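You operate a simulated robot arm through the tools that you are given. There is no shell and no other tool. Be economical: measure what you need, move in short steps, check, and stop when the job is done.

You are at the controls of a simulated two-armed robot. One attempt, no reset.

Task
On the long table, fold the purple scarf in half, so that it is half as wide.
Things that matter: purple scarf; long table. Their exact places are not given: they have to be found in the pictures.

Only the result counts: the job must be done as asked and must still hold three seconds after the hand-in. Knocking over, shifting, dropping, spilling or breaking anything else fails it. Flat cloth is picked up by pressing the open fingertips on it (5 to 10 N) and closing them slowly along it; thin cloth reads only 2 to 8 mm in the jaws.

Robot
Two 7-joint arms with two-finger parallel grippers on one trunk, on a base that drives. Base frame: it is fixed to the floor where the robot stands at the start and does not move with it; the origin is under the middle of the robot, x ahead of it, y to its left, z up. Lengths are in mm, angles in rad, forces in N, time in s.
The left shoulder is at the start at [70, 163, 1070], the right one opposite. Places, roughly: long table [700, 100, 800]. Payload 3.43 kg a hand.
The tool frame of a hand sits at the grasp point between the pads (the TCP): z along the fingers, y along the line on which they close. The tips reach 34 mm beyond it. The gripper opens to 128 mm. The fingers are 24 mm wide and 12 mm thick; the gripper's body (48 by 130 mm) begins 96 mm behind the TCP.
Orientation is that of the tool frame in the base frame, as a unit quaternion [w, x, y, z]. With the fingers straight down and closing along the base's y, the tool's x points along the base's -x, its y along +y and its z along -z.

Tools
- The arms move only by the tool apply_moves. It takes "left_steps", "right_steps" or both (then of equal length, played together; a hand with none holds still); each is a list of rows, each a list of 7 numbers: the shift along the tool's x, y, z in cm, then the turn, a rotation vector about the tool's x, y, z in rad, then the gripper command, from -1 (fully open) to 1 (shut), values between in proportion. In form: [[dx, dy, dz, ax, ay, az, grip], ...]. A call has 1 to 10 rows; each row is the pose to reach, as a shift and turn from the pose commanded when the call began, along the tool's axes at that moment. Each row takes 0.2 s and may step no farther than 50 mm and 0.15 rad from the row before; otherwise, or with a gripper value out of range, the whole call is refused. Where a pose cannot be reached the arm comes as near as it can. A force on the tool above 40 N (or 10 N above the force at the start of the call, whichever is more), or a blocked arm, ends the call early, and 0.2 s more pass. The fingers move at their own pace (about 153 mm/s each) and stop on an object; they squeeze with about 26 N. The grip force told is the motor's: it shows also when the fingers shut on nothing. Time passes only in rows, and 0.2 s behind the last, so rows that repeat a pose let the fingers close. The reply holds the time, the measured pose of the TCP, the force on the tool along the base axes, the opening and the grip force, in the units named above and with some noise.
- Cameras (640 x 400 px; columns grow to the right, rows downward): "scene" is now at [134.8, -7.7, 1293.4]; the picture's right is [-0.11, -0.99, 0.00], its down [-0.60, 0.06, -0.80] and it looks along [0.79, -0.09, -0.60] (base axes); focal length 214 px, centre (320, 200). "left" rides on the left gripper at [76, 11, -160] in its tool frame; the picture's right is [-0.15, 0.99, 0.00], its down [-0.88, -0.13, -0.46] and it looks along [-0.45, -0.07, 0.89] (tool axes); focal length 234 px, centre (320, 200). "right" rides on the right gripper at [76, -11, -160] in its tool frame; the picture's right is [0.15, 0.99, 0.00], its down [-0.88, 0.13, -0.46] and it looks along [-0.45, 0.07, 0.89] (tool axes); focal length 234 px, centre (320, 200).
- get_image(camera): a new picture of that camera. No time passes.
- slide_trunk(by): slides the trunk up (or, below 0, down) by that many mm; the arms and the scene camera ride with it, the base frame stays. It gives what a move gives, with no picture.
- steer(legs): drives the robot by 1 to 6 legs, each [ahead, left, turn to the left] in mm, mm and rad, along the robot's own axes; the way and the turn of a leg run together, so that a leg with both is an arc; at most 1500 mm and 3.142 rad a leg. The arms and the cameras ride along, it lands a little off, and it stops where it bumps. It gives what a move gives.
- turn_head(pan, tilt): turns the head with the scene camera to pan (to the left, within 1.501 rad either way) and tilt (down, from -0.506 to 1.204), counted from straight ahead of the robot. It gives what a move gives.
- locate(camera, pixels): for up to 12 pixels [column, row] of the newest picture of that camera ("zoom" is the newest enlarged one), the place [x, y, z] in the base frame of the surface seen there, good to about 2 mm. No time passes.
- inspect(camera, box): a new picture of the part [left, top, right, bottom] of that camera's present view, enlarged. No time passes.
- close_job(): hands the job in; it is judged then, once.

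Keep the steps short. Do not move on a guess: measure, check each grasp and each placing, and mend mistakes. In all there are 80 turns and 78 pictures (those below and enlarged ones count). Leave the grippers open and the arms clear of the work at the hand-in unless told otherwise, and finish with a single line.

The tools are called after "Call:" as a command line: name --argument value ..., lists and objects as JSON in quotes. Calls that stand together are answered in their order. apply_moves: Moves the arms, as the interface text tells. Its arguments: {"type":"object","properties":{"left_steps":{"type":"array"},"right_steps":{"type":"array"}},"required":[]} The other tools are called the same way: slide_trunk (by) slides the trunk up or down; steer (legs) drives the base; turn_head (pan, tilt) turns the head that bears the scene camera; get_image (camera) takes a picture; locate (camera, pixels) gives the place of the surface under pixels of a picture; inspect (camera, box) takes an enlarged picture of a part of a camera's view; close_job () hands the job in.

At the start:

```text
t: 0.0
left_eef_pos: [607.0, 206.1, 923.7]
left_tool_rot: [0.0, 0.0, 1.0, 0.0]
left_wrist_force: [0.6, -0.5, 0.3]
left_gripper_width: 128.0
left_finger_force: 0.2
right_eef_pos: [603.6, -269.3, 919.2]
right_tool_rot: [0.0, 0.0, 1.0, 0.0]
right_wrist_force: [-0.3, -0.2, 0.4]
right_gripper_width: 127.9
right_finger_force: 0.1
trunk travel left (down, up): [-550.0, 390.0]
robot x, y, heading: [-1.6, 1.5, 0.001]
head pan, tilt: [-0.106, 0.649]
```

scene: 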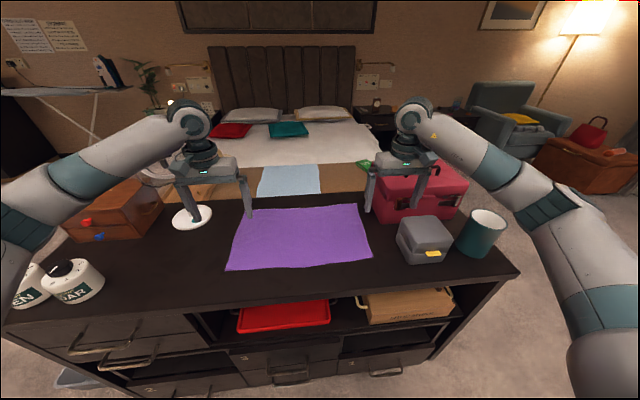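
right: 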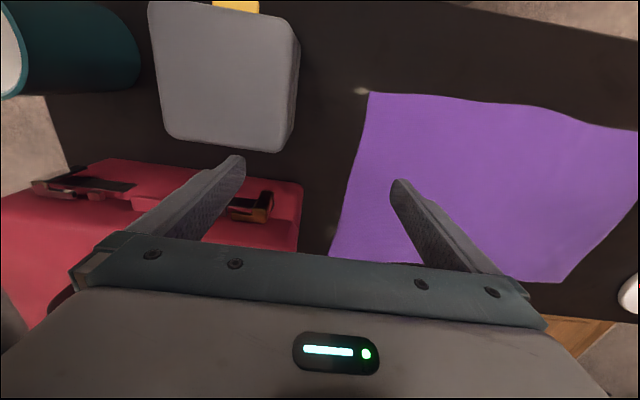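
left: 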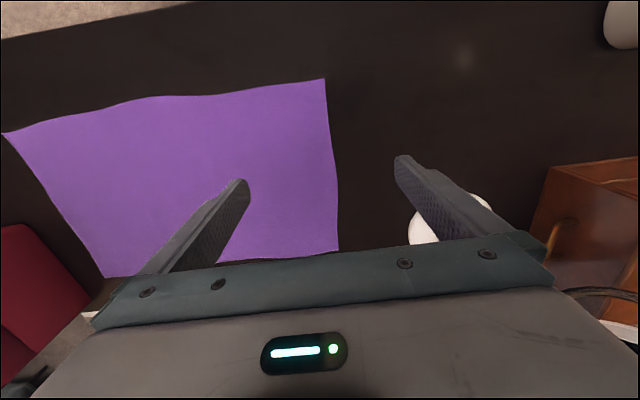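

I see the purple scarf in the middle of the table. I'll measure its corners and edges in the scene picture.

Call:
locate --camera "scene" --pixels '[[228, 268], [370, 258], [243, 210], [356, 205], [300, 207], [300, 266], [235, 238], [364, 230], [300, 235], [200, 290], [405, 262], [205, 222]]'

Call:
inspect --camera "scene" --box '[160, 150, 480, 350]'

```text
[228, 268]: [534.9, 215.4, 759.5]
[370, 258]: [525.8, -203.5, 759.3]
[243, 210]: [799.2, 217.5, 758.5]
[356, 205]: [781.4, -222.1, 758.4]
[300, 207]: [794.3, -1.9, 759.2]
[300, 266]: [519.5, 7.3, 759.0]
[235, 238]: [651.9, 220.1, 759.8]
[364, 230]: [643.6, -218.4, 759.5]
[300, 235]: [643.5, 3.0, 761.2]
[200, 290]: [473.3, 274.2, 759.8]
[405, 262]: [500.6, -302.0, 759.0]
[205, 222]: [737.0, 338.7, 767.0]
```

```text
2.00 times, centred on (320, 250) of scene
```

zoom: 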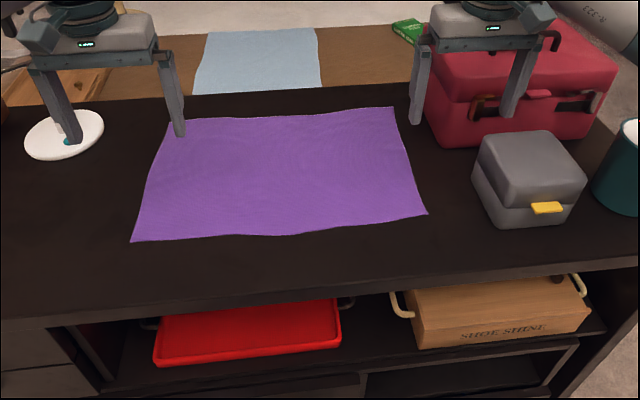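

I'll get the exact corners from the enlarged picture.

Call:
locate --camera "zoom" --pixels '[[134, 240], [424, 213], [391, 110], [169, 124], [160, 238], [400, 216], [280, 233], [220, 234], [340, 226], [300, 115], [200, 119], [350, 112]]'

```text
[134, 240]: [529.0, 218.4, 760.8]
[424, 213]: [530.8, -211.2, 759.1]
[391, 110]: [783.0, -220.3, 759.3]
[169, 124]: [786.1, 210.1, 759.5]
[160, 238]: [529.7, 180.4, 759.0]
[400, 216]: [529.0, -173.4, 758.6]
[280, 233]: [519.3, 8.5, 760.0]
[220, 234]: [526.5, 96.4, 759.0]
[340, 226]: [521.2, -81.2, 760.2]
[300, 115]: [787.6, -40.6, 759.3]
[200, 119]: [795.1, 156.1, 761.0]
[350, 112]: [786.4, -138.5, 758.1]
```

The scarf spans x 525–790 and y about ±215 on z 759. I'll grasp the two near corners and fold the near edge onto the far one. First I'll set the hands above those corners with the jaws at about 40 mm.

Call:
apply_moves --left_steps '[[1.65, -0.5, 2.3, 0, 0, 0, 0.37], [3.3, -1.0, 4.7, 0, 0, 0, 0.37], [4.95, -1.6, 7.0, 0, 0, 0, 0.37], [6.6, -2.1, 9.4, 0, 0, 0, 0.37], [6.6, -2.1, 9.4, 0, 0, 0, 0.37]]' --right_steps '[[1.55, 2.2, 2.2, 0, 0, 0, 0.37], [3.1, 4.5, 4.4, 0, 0, 0, 0.37], [4.7, 6.7, 6.7, 0, 0, 0, 0.37], [6.26, 8.9, 8.9, 0, 0, 0, 0.37], [6.26, 8.9, 8.9, 0, 0, 0, 0.37]]'

Call:
get_image --camera "left"

Call:
get_image --camera "right"

```text
t: 1.2
left_eef_pos: [540.2, 181.8, 829.7]
left_tool_rot: [0.0, -0.001, 1.0, 0.001]
left_wrist_force: [0.5, -1.4, -0.1]
left_gripper_width: 40.2
left_finger_force: 0.0
right_eef_pos: [541.6, -180.7, 830.7]
right_tool_rot: [0.0, 0.001, 1.0, 0.0]
right_wrist_force: [0.0, 0.3, -0.7]
right_gripper_width: 40.2
right_finger_force: 0.0
trunk travel left (down, up): [-550.0, 390.0]
robot x, y, heading: [1.0, -0.7, 0.002]
head pan, tilt: [-0.106, 0.649]
```

```text
73 pictures are left
```

left: 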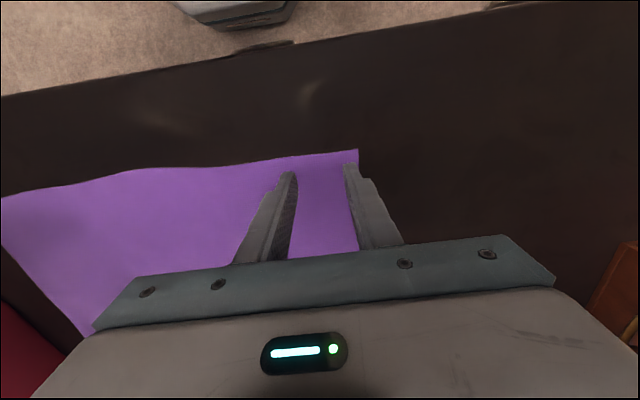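

```text
72 pictures are left
```

right: 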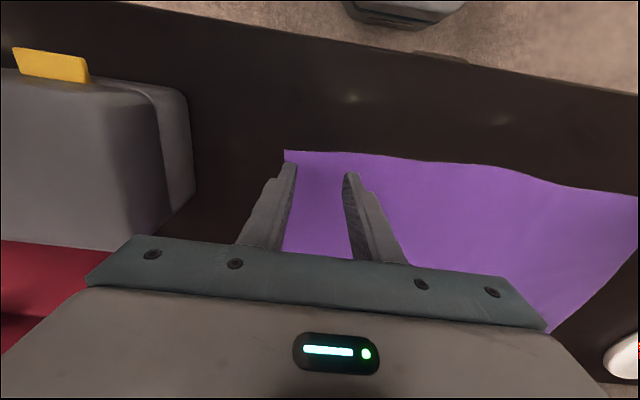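

The fingers stand over the corners, and both fingertips look just inside the cloth. I'll lower them to the cloth surface (TCP about 794).

Call:
apply_moves --left_steps '[[0, -0.2, 1.5, 0, 0, 0, 0.37], [0, -0.2, 2.8, 0, 0, 0, 0.37], [0, -0.2, 3.3, 0, 0, 0, 0.37], [0, -0.2, 3.6, 0, 0, 0, 0.37]]' --right_steps '[[0, 0, 1.5, 0, 0, 0, 0.37], [0, 0, 2.8, 0, 0, 0, 0.37], [0, 0, 3.4, 0, 0, 0, 0.37], [0, 0, 3.7, 0, 0, 0, 0.37]]'

```text
t: 2.2
left_eef_pos: [540.2, 182.6, 796.3]
left_tool_rot: [0.001, 0.001, 1.0, 0.0]
left_wrist_force: [1.0, 0.0, 6.0]
left_gripper_width: 40.2
left_finger_force: 0.0
right_eef_pos: [541.3, -179.8, 795.4]
right_tool_rot: [0.002, 0.0, 1.0, 0.001]
right_wrist_force: [0.1, -0.7, 11.9]
right_gripper_width: 40.3
right_finger_force: 0.1
trunk travel left (down, up): [-550.0, 390.0]
robot x, y, heading: [1.8, 0.2, 0.006]
head pan, tilt: [-0.106, 0.649]
```

Contact: left 6 N, right 12 N. I'll ease the right hand by 0.5 mm, press the left 0.2 mm more, and close slowly.

Call:
apply_moves --left_steps '[[0, 0, 0.02, 0, 0, 0, 0.37], [0, 0, 0.02, 0, 0, 0, 0.45], [0, 0, 0.02, 0, 0, 0, 0.53], [0, 0, 0.02, 0, 0, 0, 0.61], [0, 0, 0.02, 0, 0, 0, 0.69], [0, 0, 0.02, 0, 0, 0, 0.77], [0, 0, 0.02, 0, 0, 0, 0.85], [0, 0, 0.02, 0, 0, 0, 0.93], [0, 0, 0.02, 0, 0, 0, 1], [0, 0, 0.02, 0, 0, 0, 1]]' --right_steps '[[0, 0, -0.06, 0, 0, 0, 0.37], [0, 0, -0.06, 0, 0, 0, 0.45], [0, 0, -0.06, 0, 0, 0, 0.53], [0, 0, -0.06, 0, 0, 0, 0.61], [0, 0, -0.06, 0, 0, 0, 0.69], [0, 0, -0.06, 0, 0, 0, 0.77], [0, 0, -0.06, 0, 0, 0, 0.85], [0, 0, -0.06, 0, 0, 0, 0.93], [0, 0, -0.06, 0, 0, 0, 1], [0, 0, -0.06, 0, 0, 0, 1]]'

Call:
inspect --camera "scene" --box '[160, 150, 480, 350]'

```text
t: 4.4
left_eef_pos: [540.6, 183.0, 794.2]
left_tool_rot: [0.002, 0.0, 1.0, -0.001]
left_wrist_force: [1.1, -7.5, 12.5]
left_gripper_width: 1.9
left_finger_force: 25.9
right_eef_pos: [541.1, -178.7, 795.5]
right_tool_rot: [0.0, 0.0, 1.0, 0.001]
right_wrist_force: [0.6, 7.6, 11.4]
right_gripper_width: 1.9
right_finger_force: 26.2
trunk travel left (down, up): [-550.0, 390.0]
robot x, y, heading: [1.5, -3.9, -0.001]
head pan, tilt: [-0.106, 0.649]
```

```text
2.00 times, centred on (320, 250) of scene
```

zoom: 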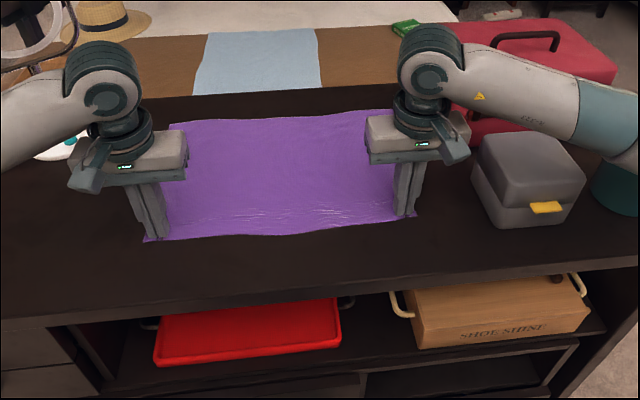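

The jaws read 1.9 mm, and the opposed side forces of 7.5 N suggest the cloth is held. I'll lift 40 mm and look.

Call:
apply_moves --left_steps '[[0, 0, -1, 0, 0, 0, 1], [0, 0, -2, 0, 0, 0, 1], [0, 0, -3, 0, 0, 0, 1], [0, 0, -4, 0, 0, 0, 1]]' --right_steps '[[0, 0, -1, 0, 0, 0, 1], [0, 0, -2, 0, 0, 0, 1], [0, 0, -3, 0, 0, 0, 1], [0, 0, -4, 0, 0, 0, 1]]'

Call:
inspect --camera "scene" --box '[160, 150, 480, 350]'

Call:
get_image --camera "left"

Call:
get_image --camera "right"

```text
t: 5.4
left_eef_pos: [539.8, 182.2, 835.1]
left_tool_rot: [0.0, 0.0, 1.0, 0.0]
left_wrist_force: [0.2, -8.0, 1.2]
left_gripper_width: 1.4
left_finger_force: 25.5
right_eef_pos: [540.5, -179.8, 833.7]
right_tool_rot: [0.0, 0.0, 1.0, 0.0]
right_wrist_force: [-0.2, 8.0, -0.1]
right_gripper_width: 2.0
right_finger_force: 26.4
trunk travel left (down, up): [-550.0, 390.0]
robot x, y, heading: [-0.8, -1.4, -0.004]
head pan, tilt: [-0.106, 0.649]
```

```text
2.00 times, centred on (320, 250) of scene
```

zoom: 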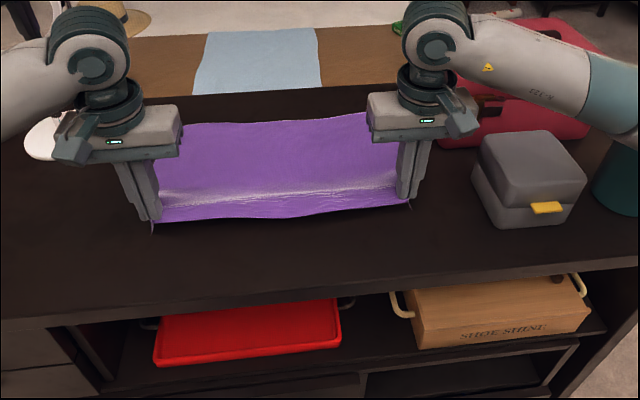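

```text
69 pictures are left
```

left: 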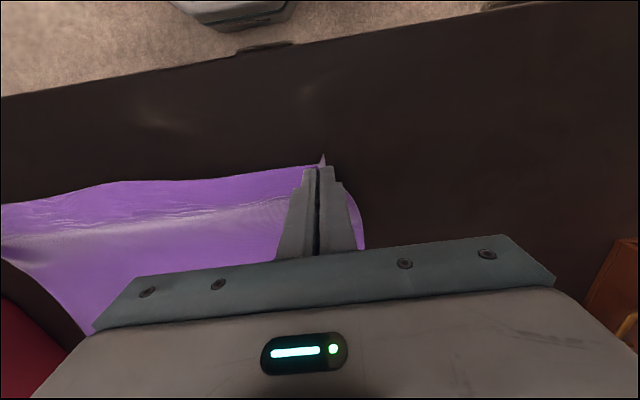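

```text
68 pictures are left
```

right: 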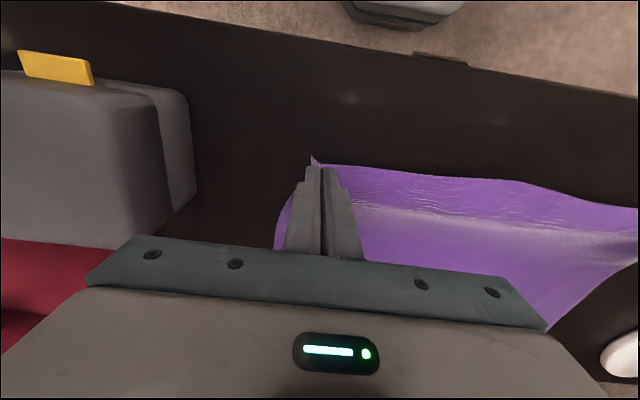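

Both corners are held. But with this deep grip, about 26 mm of edge lies along the fingers and would end up tucked back after folding. I'll lay the cloth down again, reopen the fingers slowly and regrip right at the edge with tilted fingers.

Call:
apply_moves --left_steps '[[0, 0, 1.5, 0, 0, 0, 1], [0, 0, 3, 0, 0, 0, 1], [0, 0, 3.85, 0, 0, 0, 1], [0, 0, 3.85, 0, 0, 0, 0.8], [0, 0, 3.85, 0, 0, 0, 0.6], [0, 0, 3.85, 0, 0, 0, 0.4], [0, 0, 3.7, 0, 0, 0, 0.37], [0, 0, 2, 0, 0, 0, 0.37], [0, 0, -1, 0, 0, 0, 0.37], [0, 0, -4, 0, 0, 0, 0.37]]' --right_steps '[[0, 0, 1.5, 0, 0, 0, 1], [0, 0, 3, 0, 0, 0, 1], [0, 0, 3.75, 0, 0, 0, 1], [0, 0, 3.75, 0, 0, 0, 0.8], [0, 0, 3.75, 0, 0, 0, 0.6], [0, 0, 3.75, 0, 0, 0, 0.4], [0, 0, 3.6, 0, 0, 0, 0.37], [0, 0, 2, 0, 0, 0, 0.37], [0, 0, -1, 0, 0, 0, 0.37], [0, 0, -4, 0, 0, 0, 0.37]]'

Call:
inspect --camera "scene" --box '[160, 150, 480, 350]'

Call:
get_image --camera "left"

Call:
get_image --camera "right"

```text
t: 7.6
left_eef_pos: [538.0, 182.4, 874.8]
left_tool_rot: [0.0, 0.0, 1.0, 0.0]
left_wrist_force: [-0.3, -0.7, -0.1]
left_gripper_width: 40.4
left_finger_force: 0.2
right_eef_pos: [539.5, -181.7, 875.4]
right_tool_rot: [0.0, 0.0, 1.0, 0.001]
right_wrist_force: [0.0, 0.6, 0.3]
right_gripper_width: 40.3
right_finger_force: 0.1
trunk travel left (down, up): [-550.0, 390.0]
robot x, y, heading: [-2.3, 0.2, -0.0]
head pan, tilt: [-0.106, 0.649]
```

```text
2.00 times, centred on (320, 250) of scene
```

zoom: 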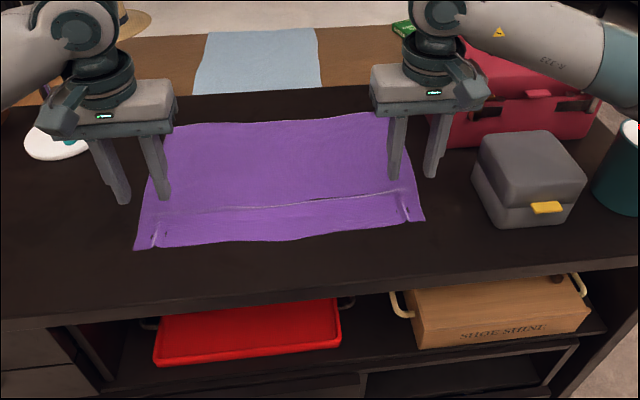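

```text
66 pictures are left
```

left: 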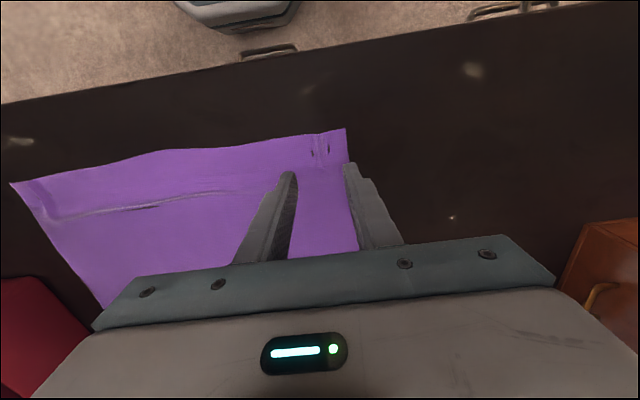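

```text
65 pictures are left
```

right: 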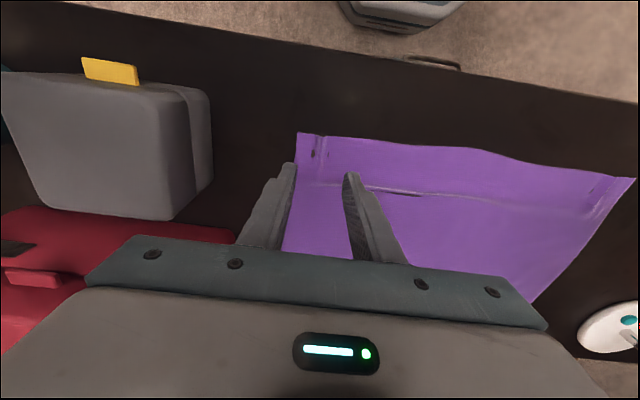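

The cloth lies back with small ridges. I'll remeasure its corners.

Call:
locate --camera "zoom" --pixels '[[136, 248], [423, 219], [380, 115], [172, 128], [156, 238], [406, 213], [280, 241], [340, 235], [280, 200], [300, 117], [157, 225], [200, 246]]'

Call:
locate --camera "left" --pixels '[[344, 130], [322, 135], [313, 152], [329, 148], [300, 138]]'

Call:
locate --camera "right" --pixels '[[299, 135], [317, 139], [312, 154], [340, 140], [325, 150]]'

```text
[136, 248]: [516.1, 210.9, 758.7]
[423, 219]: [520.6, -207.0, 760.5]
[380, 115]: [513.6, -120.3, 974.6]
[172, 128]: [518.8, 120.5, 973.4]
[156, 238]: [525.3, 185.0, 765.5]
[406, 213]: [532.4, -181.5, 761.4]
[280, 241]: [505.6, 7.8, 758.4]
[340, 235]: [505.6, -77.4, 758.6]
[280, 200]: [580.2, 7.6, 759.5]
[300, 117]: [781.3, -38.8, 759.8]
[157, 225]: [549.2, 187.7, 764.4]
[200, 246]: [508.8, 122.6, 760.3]
```

```text
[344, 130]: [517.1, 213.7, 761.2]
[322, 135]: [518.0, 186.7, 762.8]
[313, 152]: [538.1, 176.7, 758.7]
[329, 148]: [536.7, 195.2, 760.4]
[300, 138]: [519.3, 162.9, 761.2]
```

```text
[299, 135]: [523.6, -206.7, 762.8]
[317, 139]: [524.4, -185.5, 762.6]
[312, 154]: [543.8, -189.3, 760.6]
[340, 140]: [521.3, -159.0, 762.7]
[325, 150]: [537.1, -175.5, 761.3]
```

The near edge is at x≈517 (left) and 522 (right). I'll move above it with the fingers tilted 0.3 rad, tips towards the robot.

Call:
apply_moves --left_steps '[[0.4, 0.2, 1.5, 0, 0.1, 0, 0.37], [0.8, 0.4, 3.0, 0, 0.2, 0, 0.37], [1.2, 0.5, 4.5, 0, 0.3, 0, 0.37], [1.2, 0.5, 5.5, 0, 0.3, 0, 0.37]]' --right_steps '[[0.4, -0.1, 1.5, 0, 0.1, 0, 0.37], [0.7, -0.2, 3.0, 0, 0.2, 0, 0.37], [0.95, -0.3, 4.5, 0, 0.3, 0, 0.37], [0.95, -0.3, 5.5, 0, 0.3, 0, 0.37]]'

Call:
get_image --camera "left"

Call:
get_image --camera "right"

```text
t: 8.6
left_eef_pos: [528.8, 188.3, 818.5]
left_tool_rot: [-0.15, -0.001, 0.989, 0.0]
left_wrist_force: [-0.4, -0.5, -0.3]
left_gripper_width: 40.2
left_finger_force: 0.0
right_eef_pos: [531.0, -182.7, 820.3]
right_tool_rot: [-0.149, 0.0, 0.989, 0.0]
right_wrist_force: [-0.8, -0.9, -0.8]
right_gripper_width: 40.1
right_finger_force: 0.1
trunk travel left (down, up): [-550.0, 390.0]
robot x, y, heading: [-1.1, -1.1, -0.001]
head pan, tilt: [-0.106, 0.649]
```

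```text
64 pictures are left
```

left: 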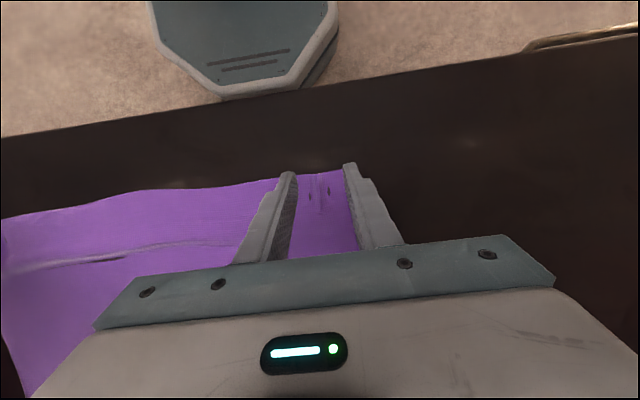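

```text
63 pictures are left
```

right: 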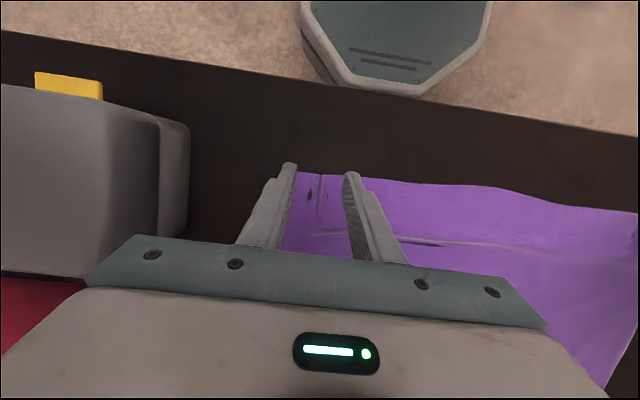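

Aligned over the edge. Now I'll go straight down to light contact.

Call:
apply_moves --left_steps '[[-0.13, 0, 1.0, 0, 0, 0, 0.37], [-0.3, 0, 1.7, 0, 0, 0, 0.37], [-0.4, 0, 2.23, 0, 0, 0, 0.37], [-0.4, 0, 2.23, 0, 0, 0, 0.37]]' --right_steps '[[-0.2, 0, 1.0, 0, 0, 0, 0.37], [-0.4, 0, 1.7, 0, 0, 0, 0.37], [-0.59, -0.1, 2.25, 0, 0, 0, 0.37], [-0.59, -0.1, 2.25, 0, 0, 0, 0.37]]'

```text
t: 9.6
left_eef_pos: [524.4, 189.4, 797.0]
left_tool_rot: [-0.148, 0.0, 0.989, 0.0]
left_wrist_force: [0.1, -0.1, 4.0]
left_gripper_width: 40.4
left_finger_force: 0.1
right_eef_pos: [531.5, -184.5, 797.3]
right_tool_rot: [-0.148, 0.0, 0.989, 0.0]
right_wrist_force: [2.3, 0.3, 10.1]
right_gripper_width: 40.4
right_finger_force: 0.1
trunk travel left (down, up): [-550.0, 390.0]
robot x, y, heading: [1.7, -2.8, -0.003]
head pan, tilt: [-0.106, 0.649]
```

Left 4 N, right 10 N. I'll press the left slightly more and close slowly.

Call:
apply_moves --left_steps '[[-0.1, 0, 0.04, 0, 0, 0, 0.37], [-0.1, 0, 0.06, 0, 0, 0, 0.45], [-0.1, 0, 0.06, 0, 0, 0, 0.53], [-0.1, 0, 0.06, 0, 0, 0, 0.61], [-0.1, 0, 0.06, 0, 0, 0, 0.69], [-0.1, 0, 0.06, 0, 0, 0, 0.77], [-0.1, 0, 0.06, 0, 0, 0, 0.85], [-0.1, 0, 0.06, 0, 0, 0, 0.93], [-0.1, 0, 0.06, 0, 0, 0, 1], [-0.1, 0, 0.06, 0, 0, 0, 1]]' --right_steps '[[0, 0, -0.02, 0, 0, 0, 0.37], [0, 0, -0.02, 0, 0, 0, 0.45], [0, 0, -0.02, 0, 0, 0, 0.53], [0, 0, -0.02, 0, 0, 0, 0.61], [0, 0, -0.02, 0, 0, 0, 0.69], [0, 0, -0.02, 0, 0, 0, 0.77], [0, 0, -0.02, 0, 0, 0, 0.85], [0, 0, -0.02, 0, 0, 0, 0.93], [0, 0, -0.02, 0, 0, 0, 1], [0, 0, -0.02, 0, 0, 0, 1]]'

Call:
inspect --camera "scene" --box '[160, 150, 480, 350]'

```text
t: 11.8
left_eef_pos: [525.4, 187.1, 797.0]
left_tool_rot: [-0.149, 0.0, 0.989, -0.001]
left_wrist_force: [1.3, -11.1, 16.4]
left_gripper_width: 2.3
left_finger_force: 26.3
right_eef_pos: [530.3, -183.1, 797.3]
right_tool_rot: [-0.147, -0.001, 0.989, 0.0]
right_wrist_force: [1.9, 8.8, 15.0]
right_gripper_width: 4.3
right_finger_force: 25.9
trunk travel left (down, up): [-550.0, 390.0]
robot x, y, heading: [2.2, -1.6, -0.002]
head pan, tilt: [-0.106, 0.649]
```

```text
2.00 times, centred on (320, 250) of scene
```

zoom: 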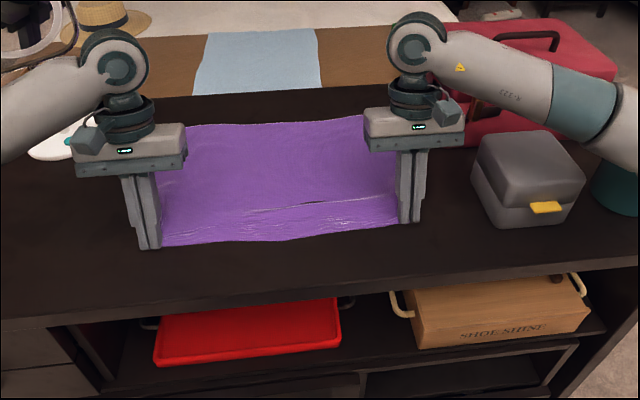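

Jaws read 2.3 and 4.3 mm with cloth tension on both. I'll lift 40 mm, easing the hands inward 6 mm each, and check.

Call:
apply_moves --left_steps '[[0.3, -0.3, -0.96, 0, 0, 0, 1], [0.6, -0.6, -1.9, 0, 0, 0, 1], [0.9, -0.6, -2.9, 0, 0, 0, 1], [1.2, -0.6, -3.8, 0, 0, 0, 1]]' --right_steps '[[0.3, 0.3, -0.96, 0, 0, 0, 1], [0.6, 0.6, -1.9, 0, 0, 0, 1], [0.9, 0.6, -2.9, 0, 0, 0, 1], [1.2, 0.6, -3.8, 0, 0, 0, 1]]'

Call:
inspect --camera "scene" --box '[160, 150, 480, 350]'

Call:
get_image --camera "left"

Call:
get_image --camera "right"

```text
t: 12.8
left_eef_pos: [524.6, 182.4, 835.8]
left_tool_rot: [-0.15, 0.0, 0.989, -0.001]
left_wrist_force: [0.1, -1.4, 0.0]
left_gripper_width: 2.0
left_finger_force: 26.8
right_eef_pos: [531.2, -177.4, 836.0]
right_tool_rot: [-0.15, 0.0, 0.989, 0.0]
right_wrist_force: [0.5, 1.8, 0.1]
right_gripper_width: 1.7
right_finger_force: 26.2
trunk travel left (down, up): [-550.0, 390.0]
robot x, y, heading: [0.7, 2.5, -0.001]
head pan, tilt: [-0.106, 0.649]
```

```text
2.00 times, centred on (320, 250) of scene
```

zoom: 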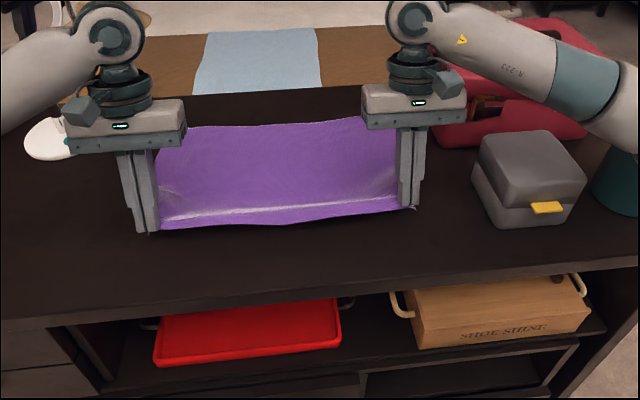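

```text
60 pictures are left
```

left: 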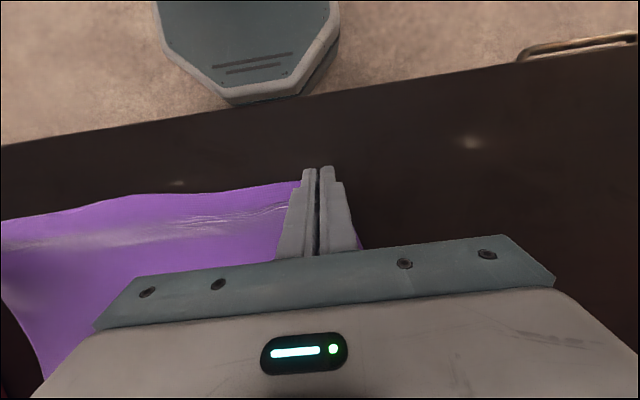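

```text
59 pictures are left
```

right: 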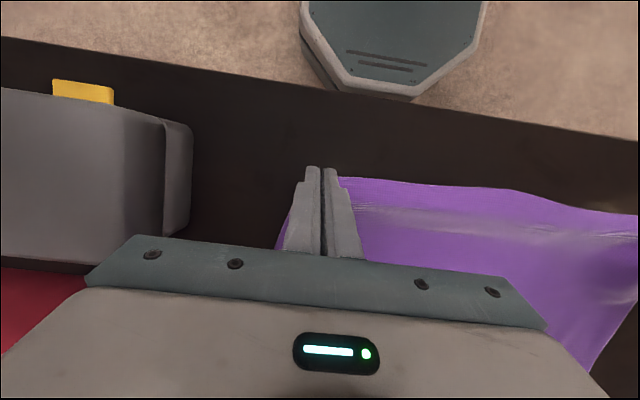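

Both corners hold, with 1–2 N tension. First half of the arc: up and away to above the fold line (x≈660).

Call:
apply_moves --left_steps '[[-0.22, 0, -2.68, 0, 0, 0, 1], [-1.06, 0, -5.04, 0, 0, 0, 1], [-2.47, 0, -7.25, 0, 0, 0, 1], [-4.28, 0, -9.17, 0, 0, 0, 1], [-6.36, 0, -10.55, 0, 0, 0, 1], [-8.47, 0, -11.52, 0, 0, 0, 1], [-10.35, 0, -12.2, 0, 0, 0, 1]]' --right_steps '[[-0.22, 0, -2.68, 0, 0, 0, 1], [-1.06, 0, -5.04, 0, 0, 0, 1], [-2.47, 0, -7.25, 0, 0, 0, 1], [-4.28, 0, -9.17, 0, 0, 0, 1], [-6.36, 0, -10.55, 0, 0, 0, 1], [-8.47, 0, -11.52, 0, 0, 0, 1], [-10.35, 0, -12.2, 0, 0, 0, 1]]'

Call:
get_image --camera "scene"

```text
t: 14.4
left_eef_pos: [662.3, 182.1, 921.1]
left_tool_rot: [-0.15, 0.0, 0.989, 0.0]
left_wrist_force: [0.1, -1.3, 0.2]
left_gripper_width: 2.1
left_finger_force: 26.0
right_eef_pos: [666.2, -178.9, 920.5]
right_tool_rot: [-0.149, 0.0, 0.989, 0.0]
right_wrist_force: [0.0, 1.3, -0.1]
right_gripper_width: 1.7
right_finger_force: 25.9
trunk travel left (down, up): [-550.0, 390.0]
robot x, y, heading: [-3.3, -0.5, -0.001]
head pan, tilt: [-0.106, 0.649]
```

```text
58 pictures are left
```

scene: 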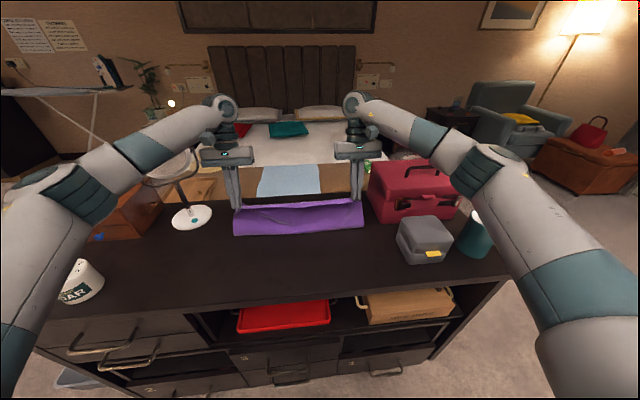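

Cloth is hanging as planned. I'll measure the red box and lamp for clearance, and where the cloth touches the table.

Call:
locate --camera "scene" --pixels '[[371, 180], [371, 215], [372, 200], [190, 218], [185, 180], [175, 165], [200, 165], [236, 232], [300, 233], [362, 227], [410, 165], [368, 166]]'

Call:
inspect --camera "scene" --box '[140, 80, 460, 280]'

```text
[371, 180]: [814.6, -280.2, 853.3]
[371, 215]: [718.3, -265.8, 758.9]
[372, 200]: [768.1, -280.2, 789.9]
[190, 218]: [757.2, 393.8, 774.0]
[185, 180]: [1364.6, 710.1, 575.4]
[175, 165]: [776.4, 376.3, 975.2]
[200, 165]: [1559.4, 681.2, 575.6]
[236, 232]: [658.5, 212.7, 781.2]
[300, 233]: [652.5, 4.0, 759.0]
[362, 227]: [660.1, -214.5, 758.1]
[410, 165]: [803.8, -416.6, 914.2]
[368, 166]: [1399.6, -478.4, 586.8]
```

```text
2.00 times, centred on (300, 180) of scene
```

zoom: 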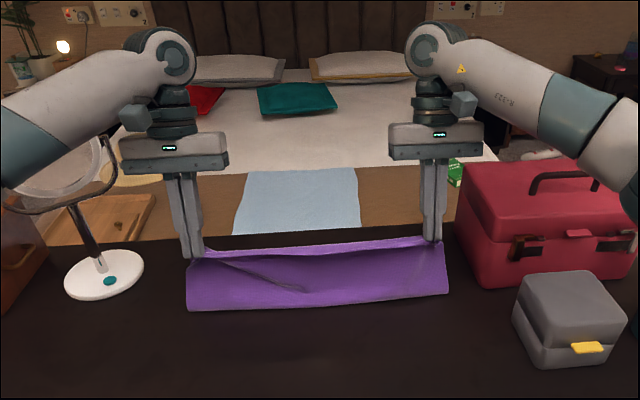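

Clearance looks tight at the mirror (left) and red box (right). I'll measure the forearms and those obstacles.

Call:
locate --camera "zoom" --pixels '[[20, 150], [75, 115], [130, 85], [60, 190], [108, 180], [98, 148], [20, 205], [560, 175], [540, 100], [480, 65], [600, 150], [615, 190]]'

Call:
turn_head --pan 0.45 --tilt 0.5

Call:
get_image --camera "scene"

```text
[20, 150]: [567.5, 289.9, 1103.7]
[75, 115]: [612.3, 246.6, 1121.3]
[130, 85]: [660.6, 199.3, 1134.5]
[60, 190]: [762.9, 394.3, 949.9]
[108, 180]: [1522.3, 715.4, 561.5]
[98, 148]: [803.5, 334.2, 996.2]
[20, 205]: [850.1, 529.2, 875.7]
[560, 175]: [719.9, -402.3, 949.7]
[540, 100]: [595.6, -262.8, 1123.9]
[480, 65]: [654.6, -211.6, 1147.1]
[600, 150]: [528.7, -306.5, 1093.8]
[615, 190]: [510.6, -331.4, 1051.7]
```

```text
t: 15.4
left_eef_pos: [661.4, 181.3, 921.6]
left_tool_rot: [-0.15, 0.0, 0.989, 0.0]
left_wrist_force: [0.1, -1.6, 0.2]
left_gripper_width: 2.1
left_finger_force: 26.3
right_eef_pos: [666.1, -177.9, 921.3]
right_tool_rot: [-0.149, 0.0, 0.989, 0.0]
right_wrist_force: [-0.1, 2.0, -1.1]
right_gripper_width: 1.9
right_finger_force: 26.4
trunk travel left (down, up): [-550.0, 390.0]
robot x, y, heading: [-0.2, 1.2, 0.002]
head pan, tilt: [0.45, 0.499]
```

```text
56 pictures are left
```

scene: 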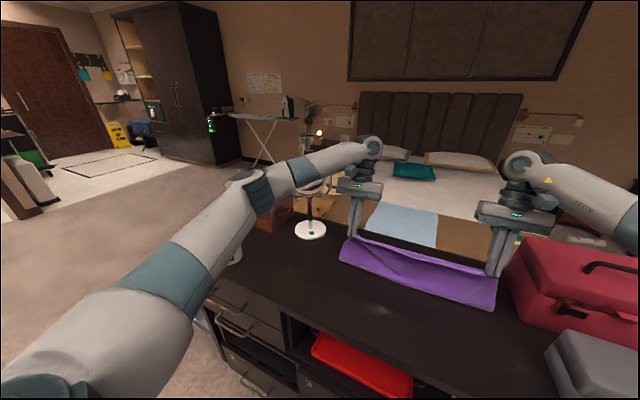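

Mirror and box stay well clear of the planned arm paths (≥35 mm). Now the second half of the arc, ending about 10 mm above the far edge.

Call:
apply_moves --left_steps '[[-2.19, 0, -0.36, 0, 0, 0, 1], [-4.5, 0, -0.34, 0, 0, 0, 1], [-6.76, 0, 0.21, 0, 0, 0, 1], [-8.95, 0, 1.21, 0, 0, 0, 1], [-10.94, 0, 2.57, 0, 0, 0, 1], [-12.59, 0, 4.16, 0, 0, 0, 1], [-13.95, 0, 5.83, 0, 0, 0, 1], [-14.77, 0, 7.15, 0, 0, 0, 1]]' --right_steps '[[-2.19, 0, -0.36, 0, 0, 0, 1], [-4.5, 0, -0.34, 0, 0, 0, 1], [-6.76, 0, 0.21, 0, 0, 0, 1], [-8.95, 0, 1.21, 0, 0, 0, 1], [-10.94, 0, 2.57, 0, 0, 0, 1], [-12.59, 0, 4.16, 0, 0, 0, 1], [-13.95, 0, 5.83, 0, 0, 0, 1], [-14.77, 0, 7.15, 0, 0, 0, 1]]'

Call:
turn_head --pan 0.0 --tilt 0.7

Call:
inspect --camera "scene" --box '[160, 80, 480, 280]'

Call:
get_image --camera "left"

Call:
get_image --camera "right"

```text
t: 17.2
left_eef_pos: [767.1, 184.9, 812.7]
left_tool_rot: [-0.149, 0.0, 0.989, 0.0]
left_wrist_force: [0.4, -9.0, -0.5]
left_gripper_width: 2.2
left_finger_force: 26.3
left hand out of reach, approached as far as the arm can: row 7, 8
right_eef_pos: [765.8, -182.6, 829.9]
right_tool_rot: [-0.149, 0.0, 0.989, 0.001]
right_wrist_force: [-0.5, 9.4, -0.1]
right_gripper_width: 1.9
right_finger_force: 25.9
right hand out of reach, approached as far as the arm can: row 6, 7, 8
trunk travel left (down, up): [-550.0, 390.0]
robot x, y, heading: [1.7, 1.9, 0.003]
head pan, tilt: [0.45, 0.499]
```

```text
t: 18.1
left_eef_pos: [767.1, 187.9, 812.1]
left_tool_rot: [-0.15, 0.0, 0.989, 0.0]
left_wrist_force: [-0.7, -10.1, 1.0]
left_gripper_width: 2.2
left_finger_force: 26.0
right_eef_pos: [766.7, -181.6, 831.2]
right_tool_rot: [-0.15, 0.0, 0.989, 0.0]
right_wrist_force: [0.4, 9.9, -0.6]
right_gripper_width: 2.1
right_finger_force: 26.4
trunk travel left (down, up): [-550.0, 390.0]
robot x, y, heading: [0.4, 2.8, 0.002]
head pan, tilt: [0.0, 0.7]
```

```text
2.00 times, centred on (320, 180) of scene
```

zoom: 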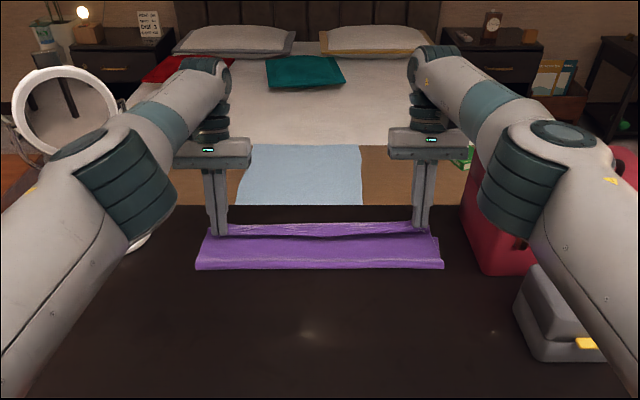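

```text
54 pictures are left
```

left: 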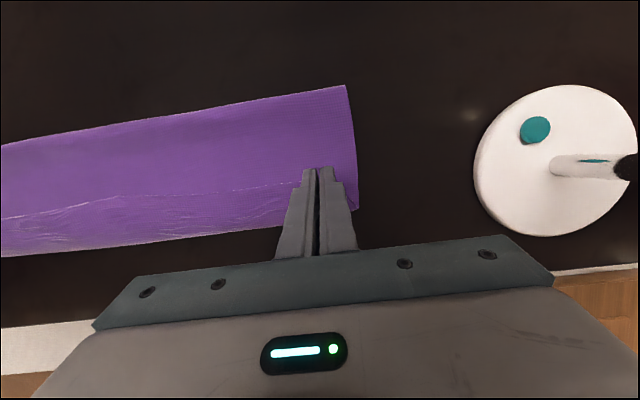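

```text
53 pictures are left
```

right: 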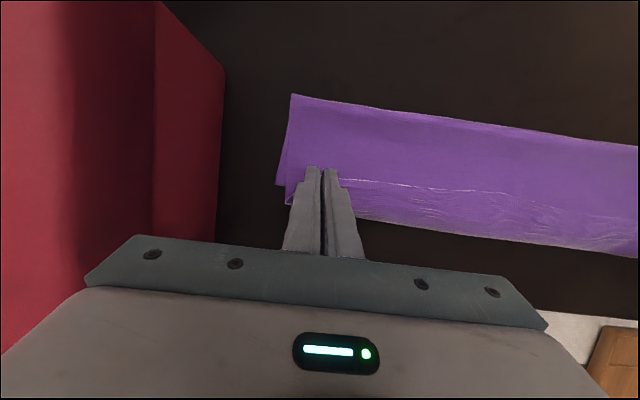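

The fold is nearly made; the arms hit their reach limit at x≈767. I'll measure upper and lower edges.

Call:
locate --camera "zoom" --pixels '[[197, 268], [441, 267], [320, 268], [320, 223], [320, 230], [320, 240], [350, 245], [260, 226], [400, 223], [260, 238], [436, 238], [206, 234]]'

Call:
locate --camera "left" --pixels '[[345, 87], [355, 205], [100, 247], [200, 238], [200, 190], [100, 200], [250, 180], [350, 180]]'

Call:
locate --camera "right" --pixels '[[292, 97], [278, 184], [288, 204], [400, 224], [500, 238], [400, 186], [450, 190], [600, 255]]'

```text
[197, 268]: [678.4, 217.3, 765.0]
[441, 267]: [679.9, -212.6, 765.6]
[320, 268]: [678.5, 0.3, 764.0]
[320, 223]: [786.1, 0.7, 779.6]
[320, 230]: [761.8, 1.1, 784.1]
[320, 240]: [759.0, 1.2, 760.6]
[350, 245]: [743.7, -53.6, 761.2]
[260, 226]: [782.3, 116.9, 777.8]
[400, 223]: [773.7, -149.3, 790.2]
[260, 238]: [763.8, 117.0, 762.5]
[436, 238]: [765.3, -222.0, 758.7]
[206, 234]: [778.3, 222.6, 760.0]
```

```text
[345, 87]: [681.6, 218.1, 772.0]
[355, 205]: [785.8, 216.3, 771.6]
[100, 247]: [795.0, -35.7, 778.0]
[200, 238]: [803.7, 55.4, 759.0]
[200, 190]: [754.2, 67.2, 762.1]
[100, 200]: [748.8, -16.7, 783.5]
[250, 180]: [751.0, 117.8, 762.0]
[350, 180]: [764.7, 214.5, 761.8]
```

```text
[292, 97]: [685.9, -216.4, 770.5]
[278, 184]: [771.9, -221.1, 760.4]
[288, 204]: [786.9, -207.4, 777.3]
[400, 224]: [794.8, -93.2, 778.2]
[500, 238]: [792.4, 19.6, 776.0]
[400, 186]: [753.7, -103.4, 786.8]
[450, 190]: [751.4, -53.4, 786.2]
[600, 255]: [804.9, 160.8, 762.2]
```

The geometry shows that the free edge is tucked back (it sits at x≈760, z 784, with the cloth wrapping round at x≈795), and the fold line is too far out at 680. So I'll reverse the arc to mid-height and redo the ending better.

Call:
apply_moves --left_steps '[[1.5, -0.2, -2.15, 0, 0, 0, 1], [3.33, -0.4, -3.99, 0, 0, 0, 1], [5.7, -0.4, -5.56, 0, 0, 0, 1], [8.39, -0.4, -6.82, 0, 0, 0, 1], [10.84, -0.4, -7.32, 0, 0, 0, 1], [13.15, -0.4, -7.34, 0, 0, 0, 1]]' --right_steps '[[1.5, 0.2, -2.15, 0, 0, 0, 1], [3.33, 0.4, -3.99, 0, 0, 0, 1], [5.7, 0.4, -5.56, 0, 0, 0, 1], [8.39, 0.4, -6.82, 0, 0, 0, 1], [10.84, 0.4, -7.32, 0, 0, 0, 1], [13.15, 0.4, -7.34, 0, 0, 0, 1]]'

Call:
inspect --camera "scene" --box '[160, 80, 480, 280]'

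Call:
turn_head --pan 0.0 --tilt 1.2

Call:
get_image --camera "scene"

```text
t: 19.5
left_eef_pos: [759.9, 175.9, 917.8]
left_tool_rot: [-0.151, 0.001, 0.989, 0.0]
left_wrist_force: [-2.7, -8.1, 0.2]
left_gripper_width: 1.8
left_finger_force: 26.2
left hand out of reach, approached as far as the arm can: row 1, 2, 3, 4, 5, 6
right_eef_pos: [659.6, -177.3, 943.0]
right_tool_rot: [-0.149, 0.001, 0.989, 0.001]
right_wrist_force: [2.3, 7.5, -0.6]
right_gripper_width: 2.0
right_finger_force: 26.0
trunk travel left (down, up): [-550.0, 390.0]
robot x, y, heading: [0.1, -0.8, 0.004]
head pan, tilt: [0.0, 0.7]
```

```text
2.00 times, centred on (320, 180) of scene
```

zoom: 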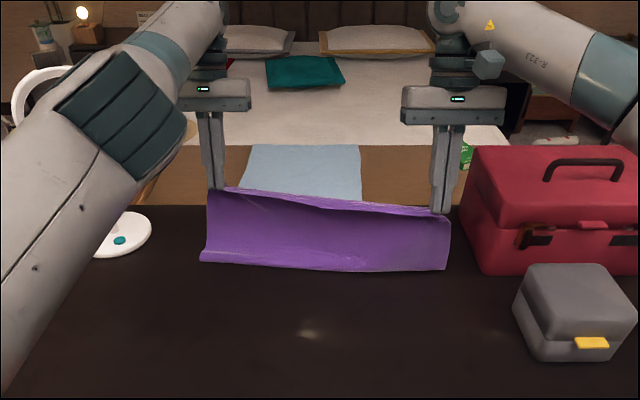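

```text
t: 20.4
left_eef_pos: [761.6, 176.9, 917.4]
left_tool_rot: [-0.151, 0.0, 0.989, 0.0]
left_wrist_force: [-2.1, -9.7, 1.3]
left_gripper_width: 2.2
left_finger_force: 25.8
right_eef_pos: [660.2, -178.3, 941.2]
right_tool_rot: [-0.149, 0.0, 0.989, -0.001]
right_wrist_force: [2.5, 8.6, -0.9]
right_gripper_width: 1.8
right_finger_force: 26.2
trunk travel left (down, up): [-550.0, 390.0]
robot x, y, heading: [0.1, -0.0, 0.001]
head pan, tilt: [0.0, 1.201]
```

```text
51 pictures are left
```

scene: 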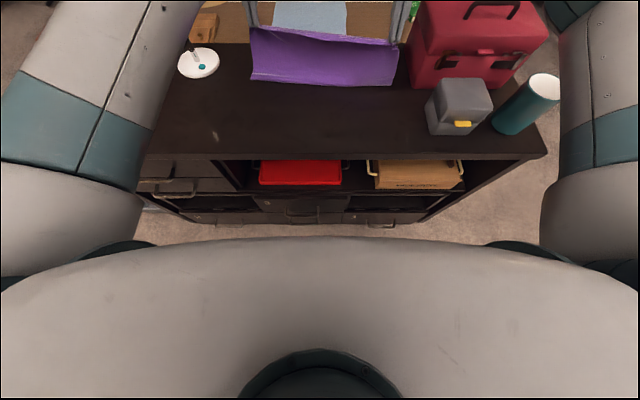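

The left hand lagged (x=760 against 660 on the right). I'll bring the left back to match, checking its pose.

Call:
apply_moves --left_steps '[[1.9, 0, 0.2, 0, 0, 0, 1], [3.8, 0, 0.4, 0, 0, 0, 1], [5.7, 0, 0.6, 0, 0, 0, 1]]'

```text
t: 21.2
left_eef_pos: [757.6, 172.9, 931.0]
left_tool_rot: [-0.15, 0.0, 0.989, 0.0]
left_wrist_force: [-0.6, -6.1, 0.5]
left_gripper_width: 2.4
left_finger_force: 25.5
left hand out of reach, approached as far as the arm can: row 1, 2, 3
right_eef_pos: [661.2, -178.8, 940.8]
right_tool_rot: [-0.149, 0.001, 0.989, 0.0]
right_wrist_force: [1.8, 6.3, -0.3]
right_gripper_width: 1.8
right_finger_force: 26.2
trunk travel left (down, up): [-550.0, 390.0]
robot x, y, heading: [-3.2, -0.9, -0.003]
head pan, tilt: [0.0, 1.201]
```

The left arm seems to be caught at a joint limit. I'll try removing the tilt while pulling back.

Call:
apply_moves --left_steps '[[0.5, 0, 0, 0, -0.1, 0, 1], [1, 0, 0, 0, -0.2, 0, 1], [2, 0, 0, 0, -0.3, 0, 1], [3, 0, 0, 0, -0.3, 0, 1]]'

Call:
turn_head --pan 0.3 --tilt 0.6

Call:
get_image --camera "scene"

```text
t: 22.2
left_eef_pos: [731.4, 172.6, 939.9]
left_tool_rot: [-0.001, -0.003, 1.0, 0.001]
left_wrist_force: [-3.5, -3.0, 1.1]
left_gripper_width: 2.0
left_finger_force: 25.9
left hand out of reach, approached as far as the arm can: row 1, 2, 3
right_eef_pos: [660.1, -180.2, 942.0]
right_tool_rot: [-0.15, 0.0, 0.989, 0.001]
right_wrist_force: [0.1, 0.0, 0.0]
right_gripper_width: 0.0
right_finger_force: 25.7
trunk travel left (down, up): [-550.0, 390.0]
robot x, y, heading: [-2.9, 0.8, -0.003]
head pan, tilt: [0.0, 1.201]
```

```text
t: 23.2
left_eef_pos: [734.3, 177.5, 936.7]
left_tool_rot: [-0.004, -0.009, 1.0, 0.0]
left_wrist_force: [-0.9, 0.1, -0.2]
left_gripper_width: 1.9
left_finger_force: 25.7
right_eef_pos: [660.2, -177.6, 943.8]
right_tool_rot: [-0.15, 0.0, 0.989, 0.0]
right_wrist_force: [-0.1, 0.3, 0.8]
right_gripper_width: 0.0
right_finger_force: 25.4
trunk travel left (down, up): [-550.0, 390.0]
robot x, y, heading: [0.6, -3.3, -0.001]
head pan, tilt: [0.3, 0.6]
```

```text
50 pictures are left
```

scene: 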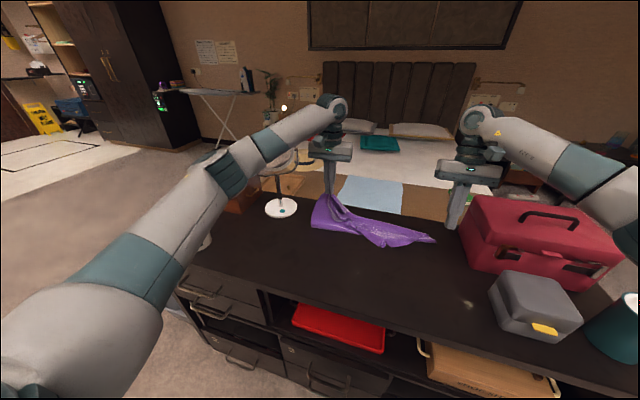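

The right jaw slipped off (0 mm); the left still holds its corner. I'll bring the left corner back to its old near-edge place and lay it out before redoing. First step back.

Call:
apply_moves --left_steps '[[2, 0.2, 0.2, 0, 0, 0, 1], [5, 0.5, 0.4, 0, 0, 0, 1], [8, 0.8, 1.0, 0, 0, 0, 1], [11, 1.2, 2.5, 0, 0, 0, 1], [14, 1.6, 4.5, 0, 0, 0, 1], [17, 2.0, 7.0, 0, 0, 0, 1]]' --right_steps '[[0, 0, -1, 0, 0, 0, 0.8], [0, 0, -1, 0, 0, 0, 0.6], [0, 0, -1, 0, 0, 0, 0.4], [0, 0, -1, 0, 0, 0, 0.37], [0, 0, -1, 0, 0, 0, 0.37], [0, 0, -1, 0, 0, 0, 0.37]]'

Call:
turn_head --pan 0.0 --tilt 0.75

Call:
inspect --camera "scene" --box '[160, 80, 480, 280]'

```text
t: 24.6
left_eef_pos: [560.9, 194.9, 869.4]
left_tool_rot: [0.0, -0.001, 1.0, -0.001]
left_wrist_force: [0.3, 0.1, 0.0]
left_gripper_width: 1.9
left_finger_force: 26.4
right_eef_pos: [663.3, -177.5, 950.5]
right_tool_rot: [-0.15, 0.001, 0.989, 0.0]
right_wrist_force: [-0.6, 0.0, -0.4]
right_gripper_width: 40.1
right_finger_force: 0.1
trunk travel left (down, up): [-550.0, 390.0]
robot x, y, heading: [-0.4, -1.6, -0.003]
head pan, tilt: [0.3, 0.6]
```

```text
t: 25.4
left_eef_pos: [561.7, 194.3, 868.4]
left_tool_rot: [0.0, 0.0, 1.0, 0.0]
left_wrist_force: [0.1, 0.6, -0.2]
left_gripper_width: 2.2
left_finger_force: 25.7
right_eef_pos: [663.9, -178.7, 950.2]
right_tool_rot: [-0.149, 0.0, 0.989, 0.0]
right_wrist_force: [-0.9, -0.8, -0.2]
right_gripper_width: 40.5
right_finger_force: 0.0
trunk travel left (down, up): [-550.0, 390.0]
robot x, y, heading: [0.7, -1.1, -0.001]
head pan, tilt: [0.0, 0.75]
```

```text
2.00 times, centred on (320, 180) of scene
```

zoom: 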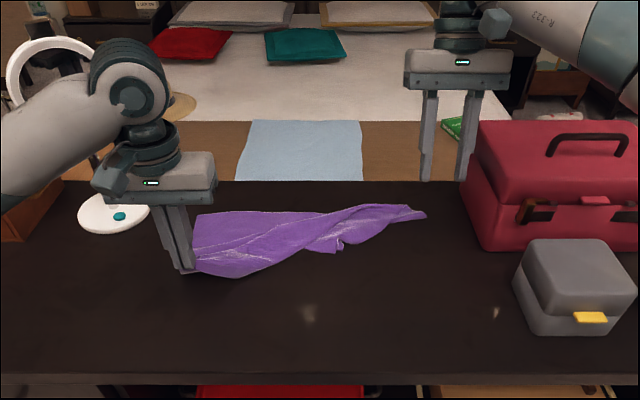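

The sheet is bunched towards the left. I'll lay the left corner down near its place and take a close look with the right camera.

Call:
apply_moves --left_steps '[[1, 0.3, 2, 0, 0, 0, 1], [2.2, 0.6, 4, 0, 0, 0, 1], [3.3, 0.9, 6, 0, 0, 0, 1], [3.3, 0.9, 7, 0, 0, 0, 1]]' --right_steps '[[2, 1, 0, 0, -0.1, 0, 0.37], [4, 2, 0, 0, -0.2, 0, 0.37], [6, 3, 0, 0, -0.3, 0, 0.37], [6, 3, 0, 0, -0.3, 0, 0.37]]'

Call:
get_image --camera "right"

Call:
inspect --camera "scene" --box '[220, 150, 420, 275]'

```text
t: 26.4
left_eef_pos: [531.5, 203.2, 797.6]
left_tool_rot: [-0.001, 0.0, 1.0, 0.0]
left_wrist_force: [0.6, -1.3, -0.2]
left_gripper_width: 2.1
left_finger_force: 26.2
right_eef_pos: [607.9, -148.0, 971.0]
right_tool_rot: [0.0, 0.001, 1.0, 0.0]
right_wrist_force: [-0.2, -0.4, 0.2]
right_gripper_width: 40.4
right_finger_force: 0.1
trunk travel left (down, up): [-550.0, 390.0]
robot x, y, heading: [-1.8, 0.7, 0.001]
head pan, tilt: [0.0, 0.75]
```

```text
48 pictures are left
```

right: 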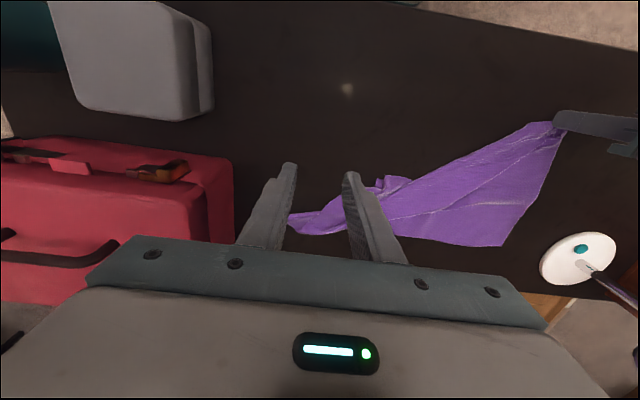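

```text
3.20 times, centred on (320, 212) of scene
```

zoom: 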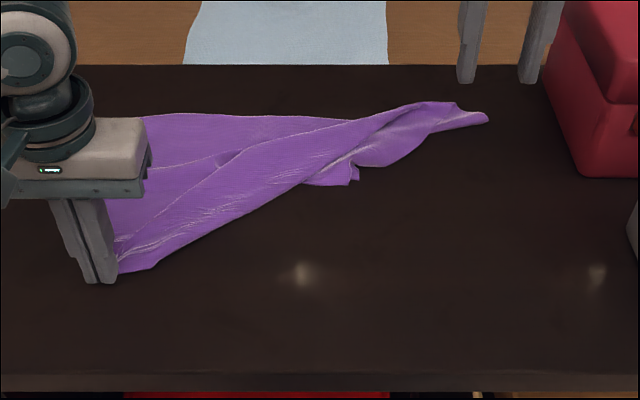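

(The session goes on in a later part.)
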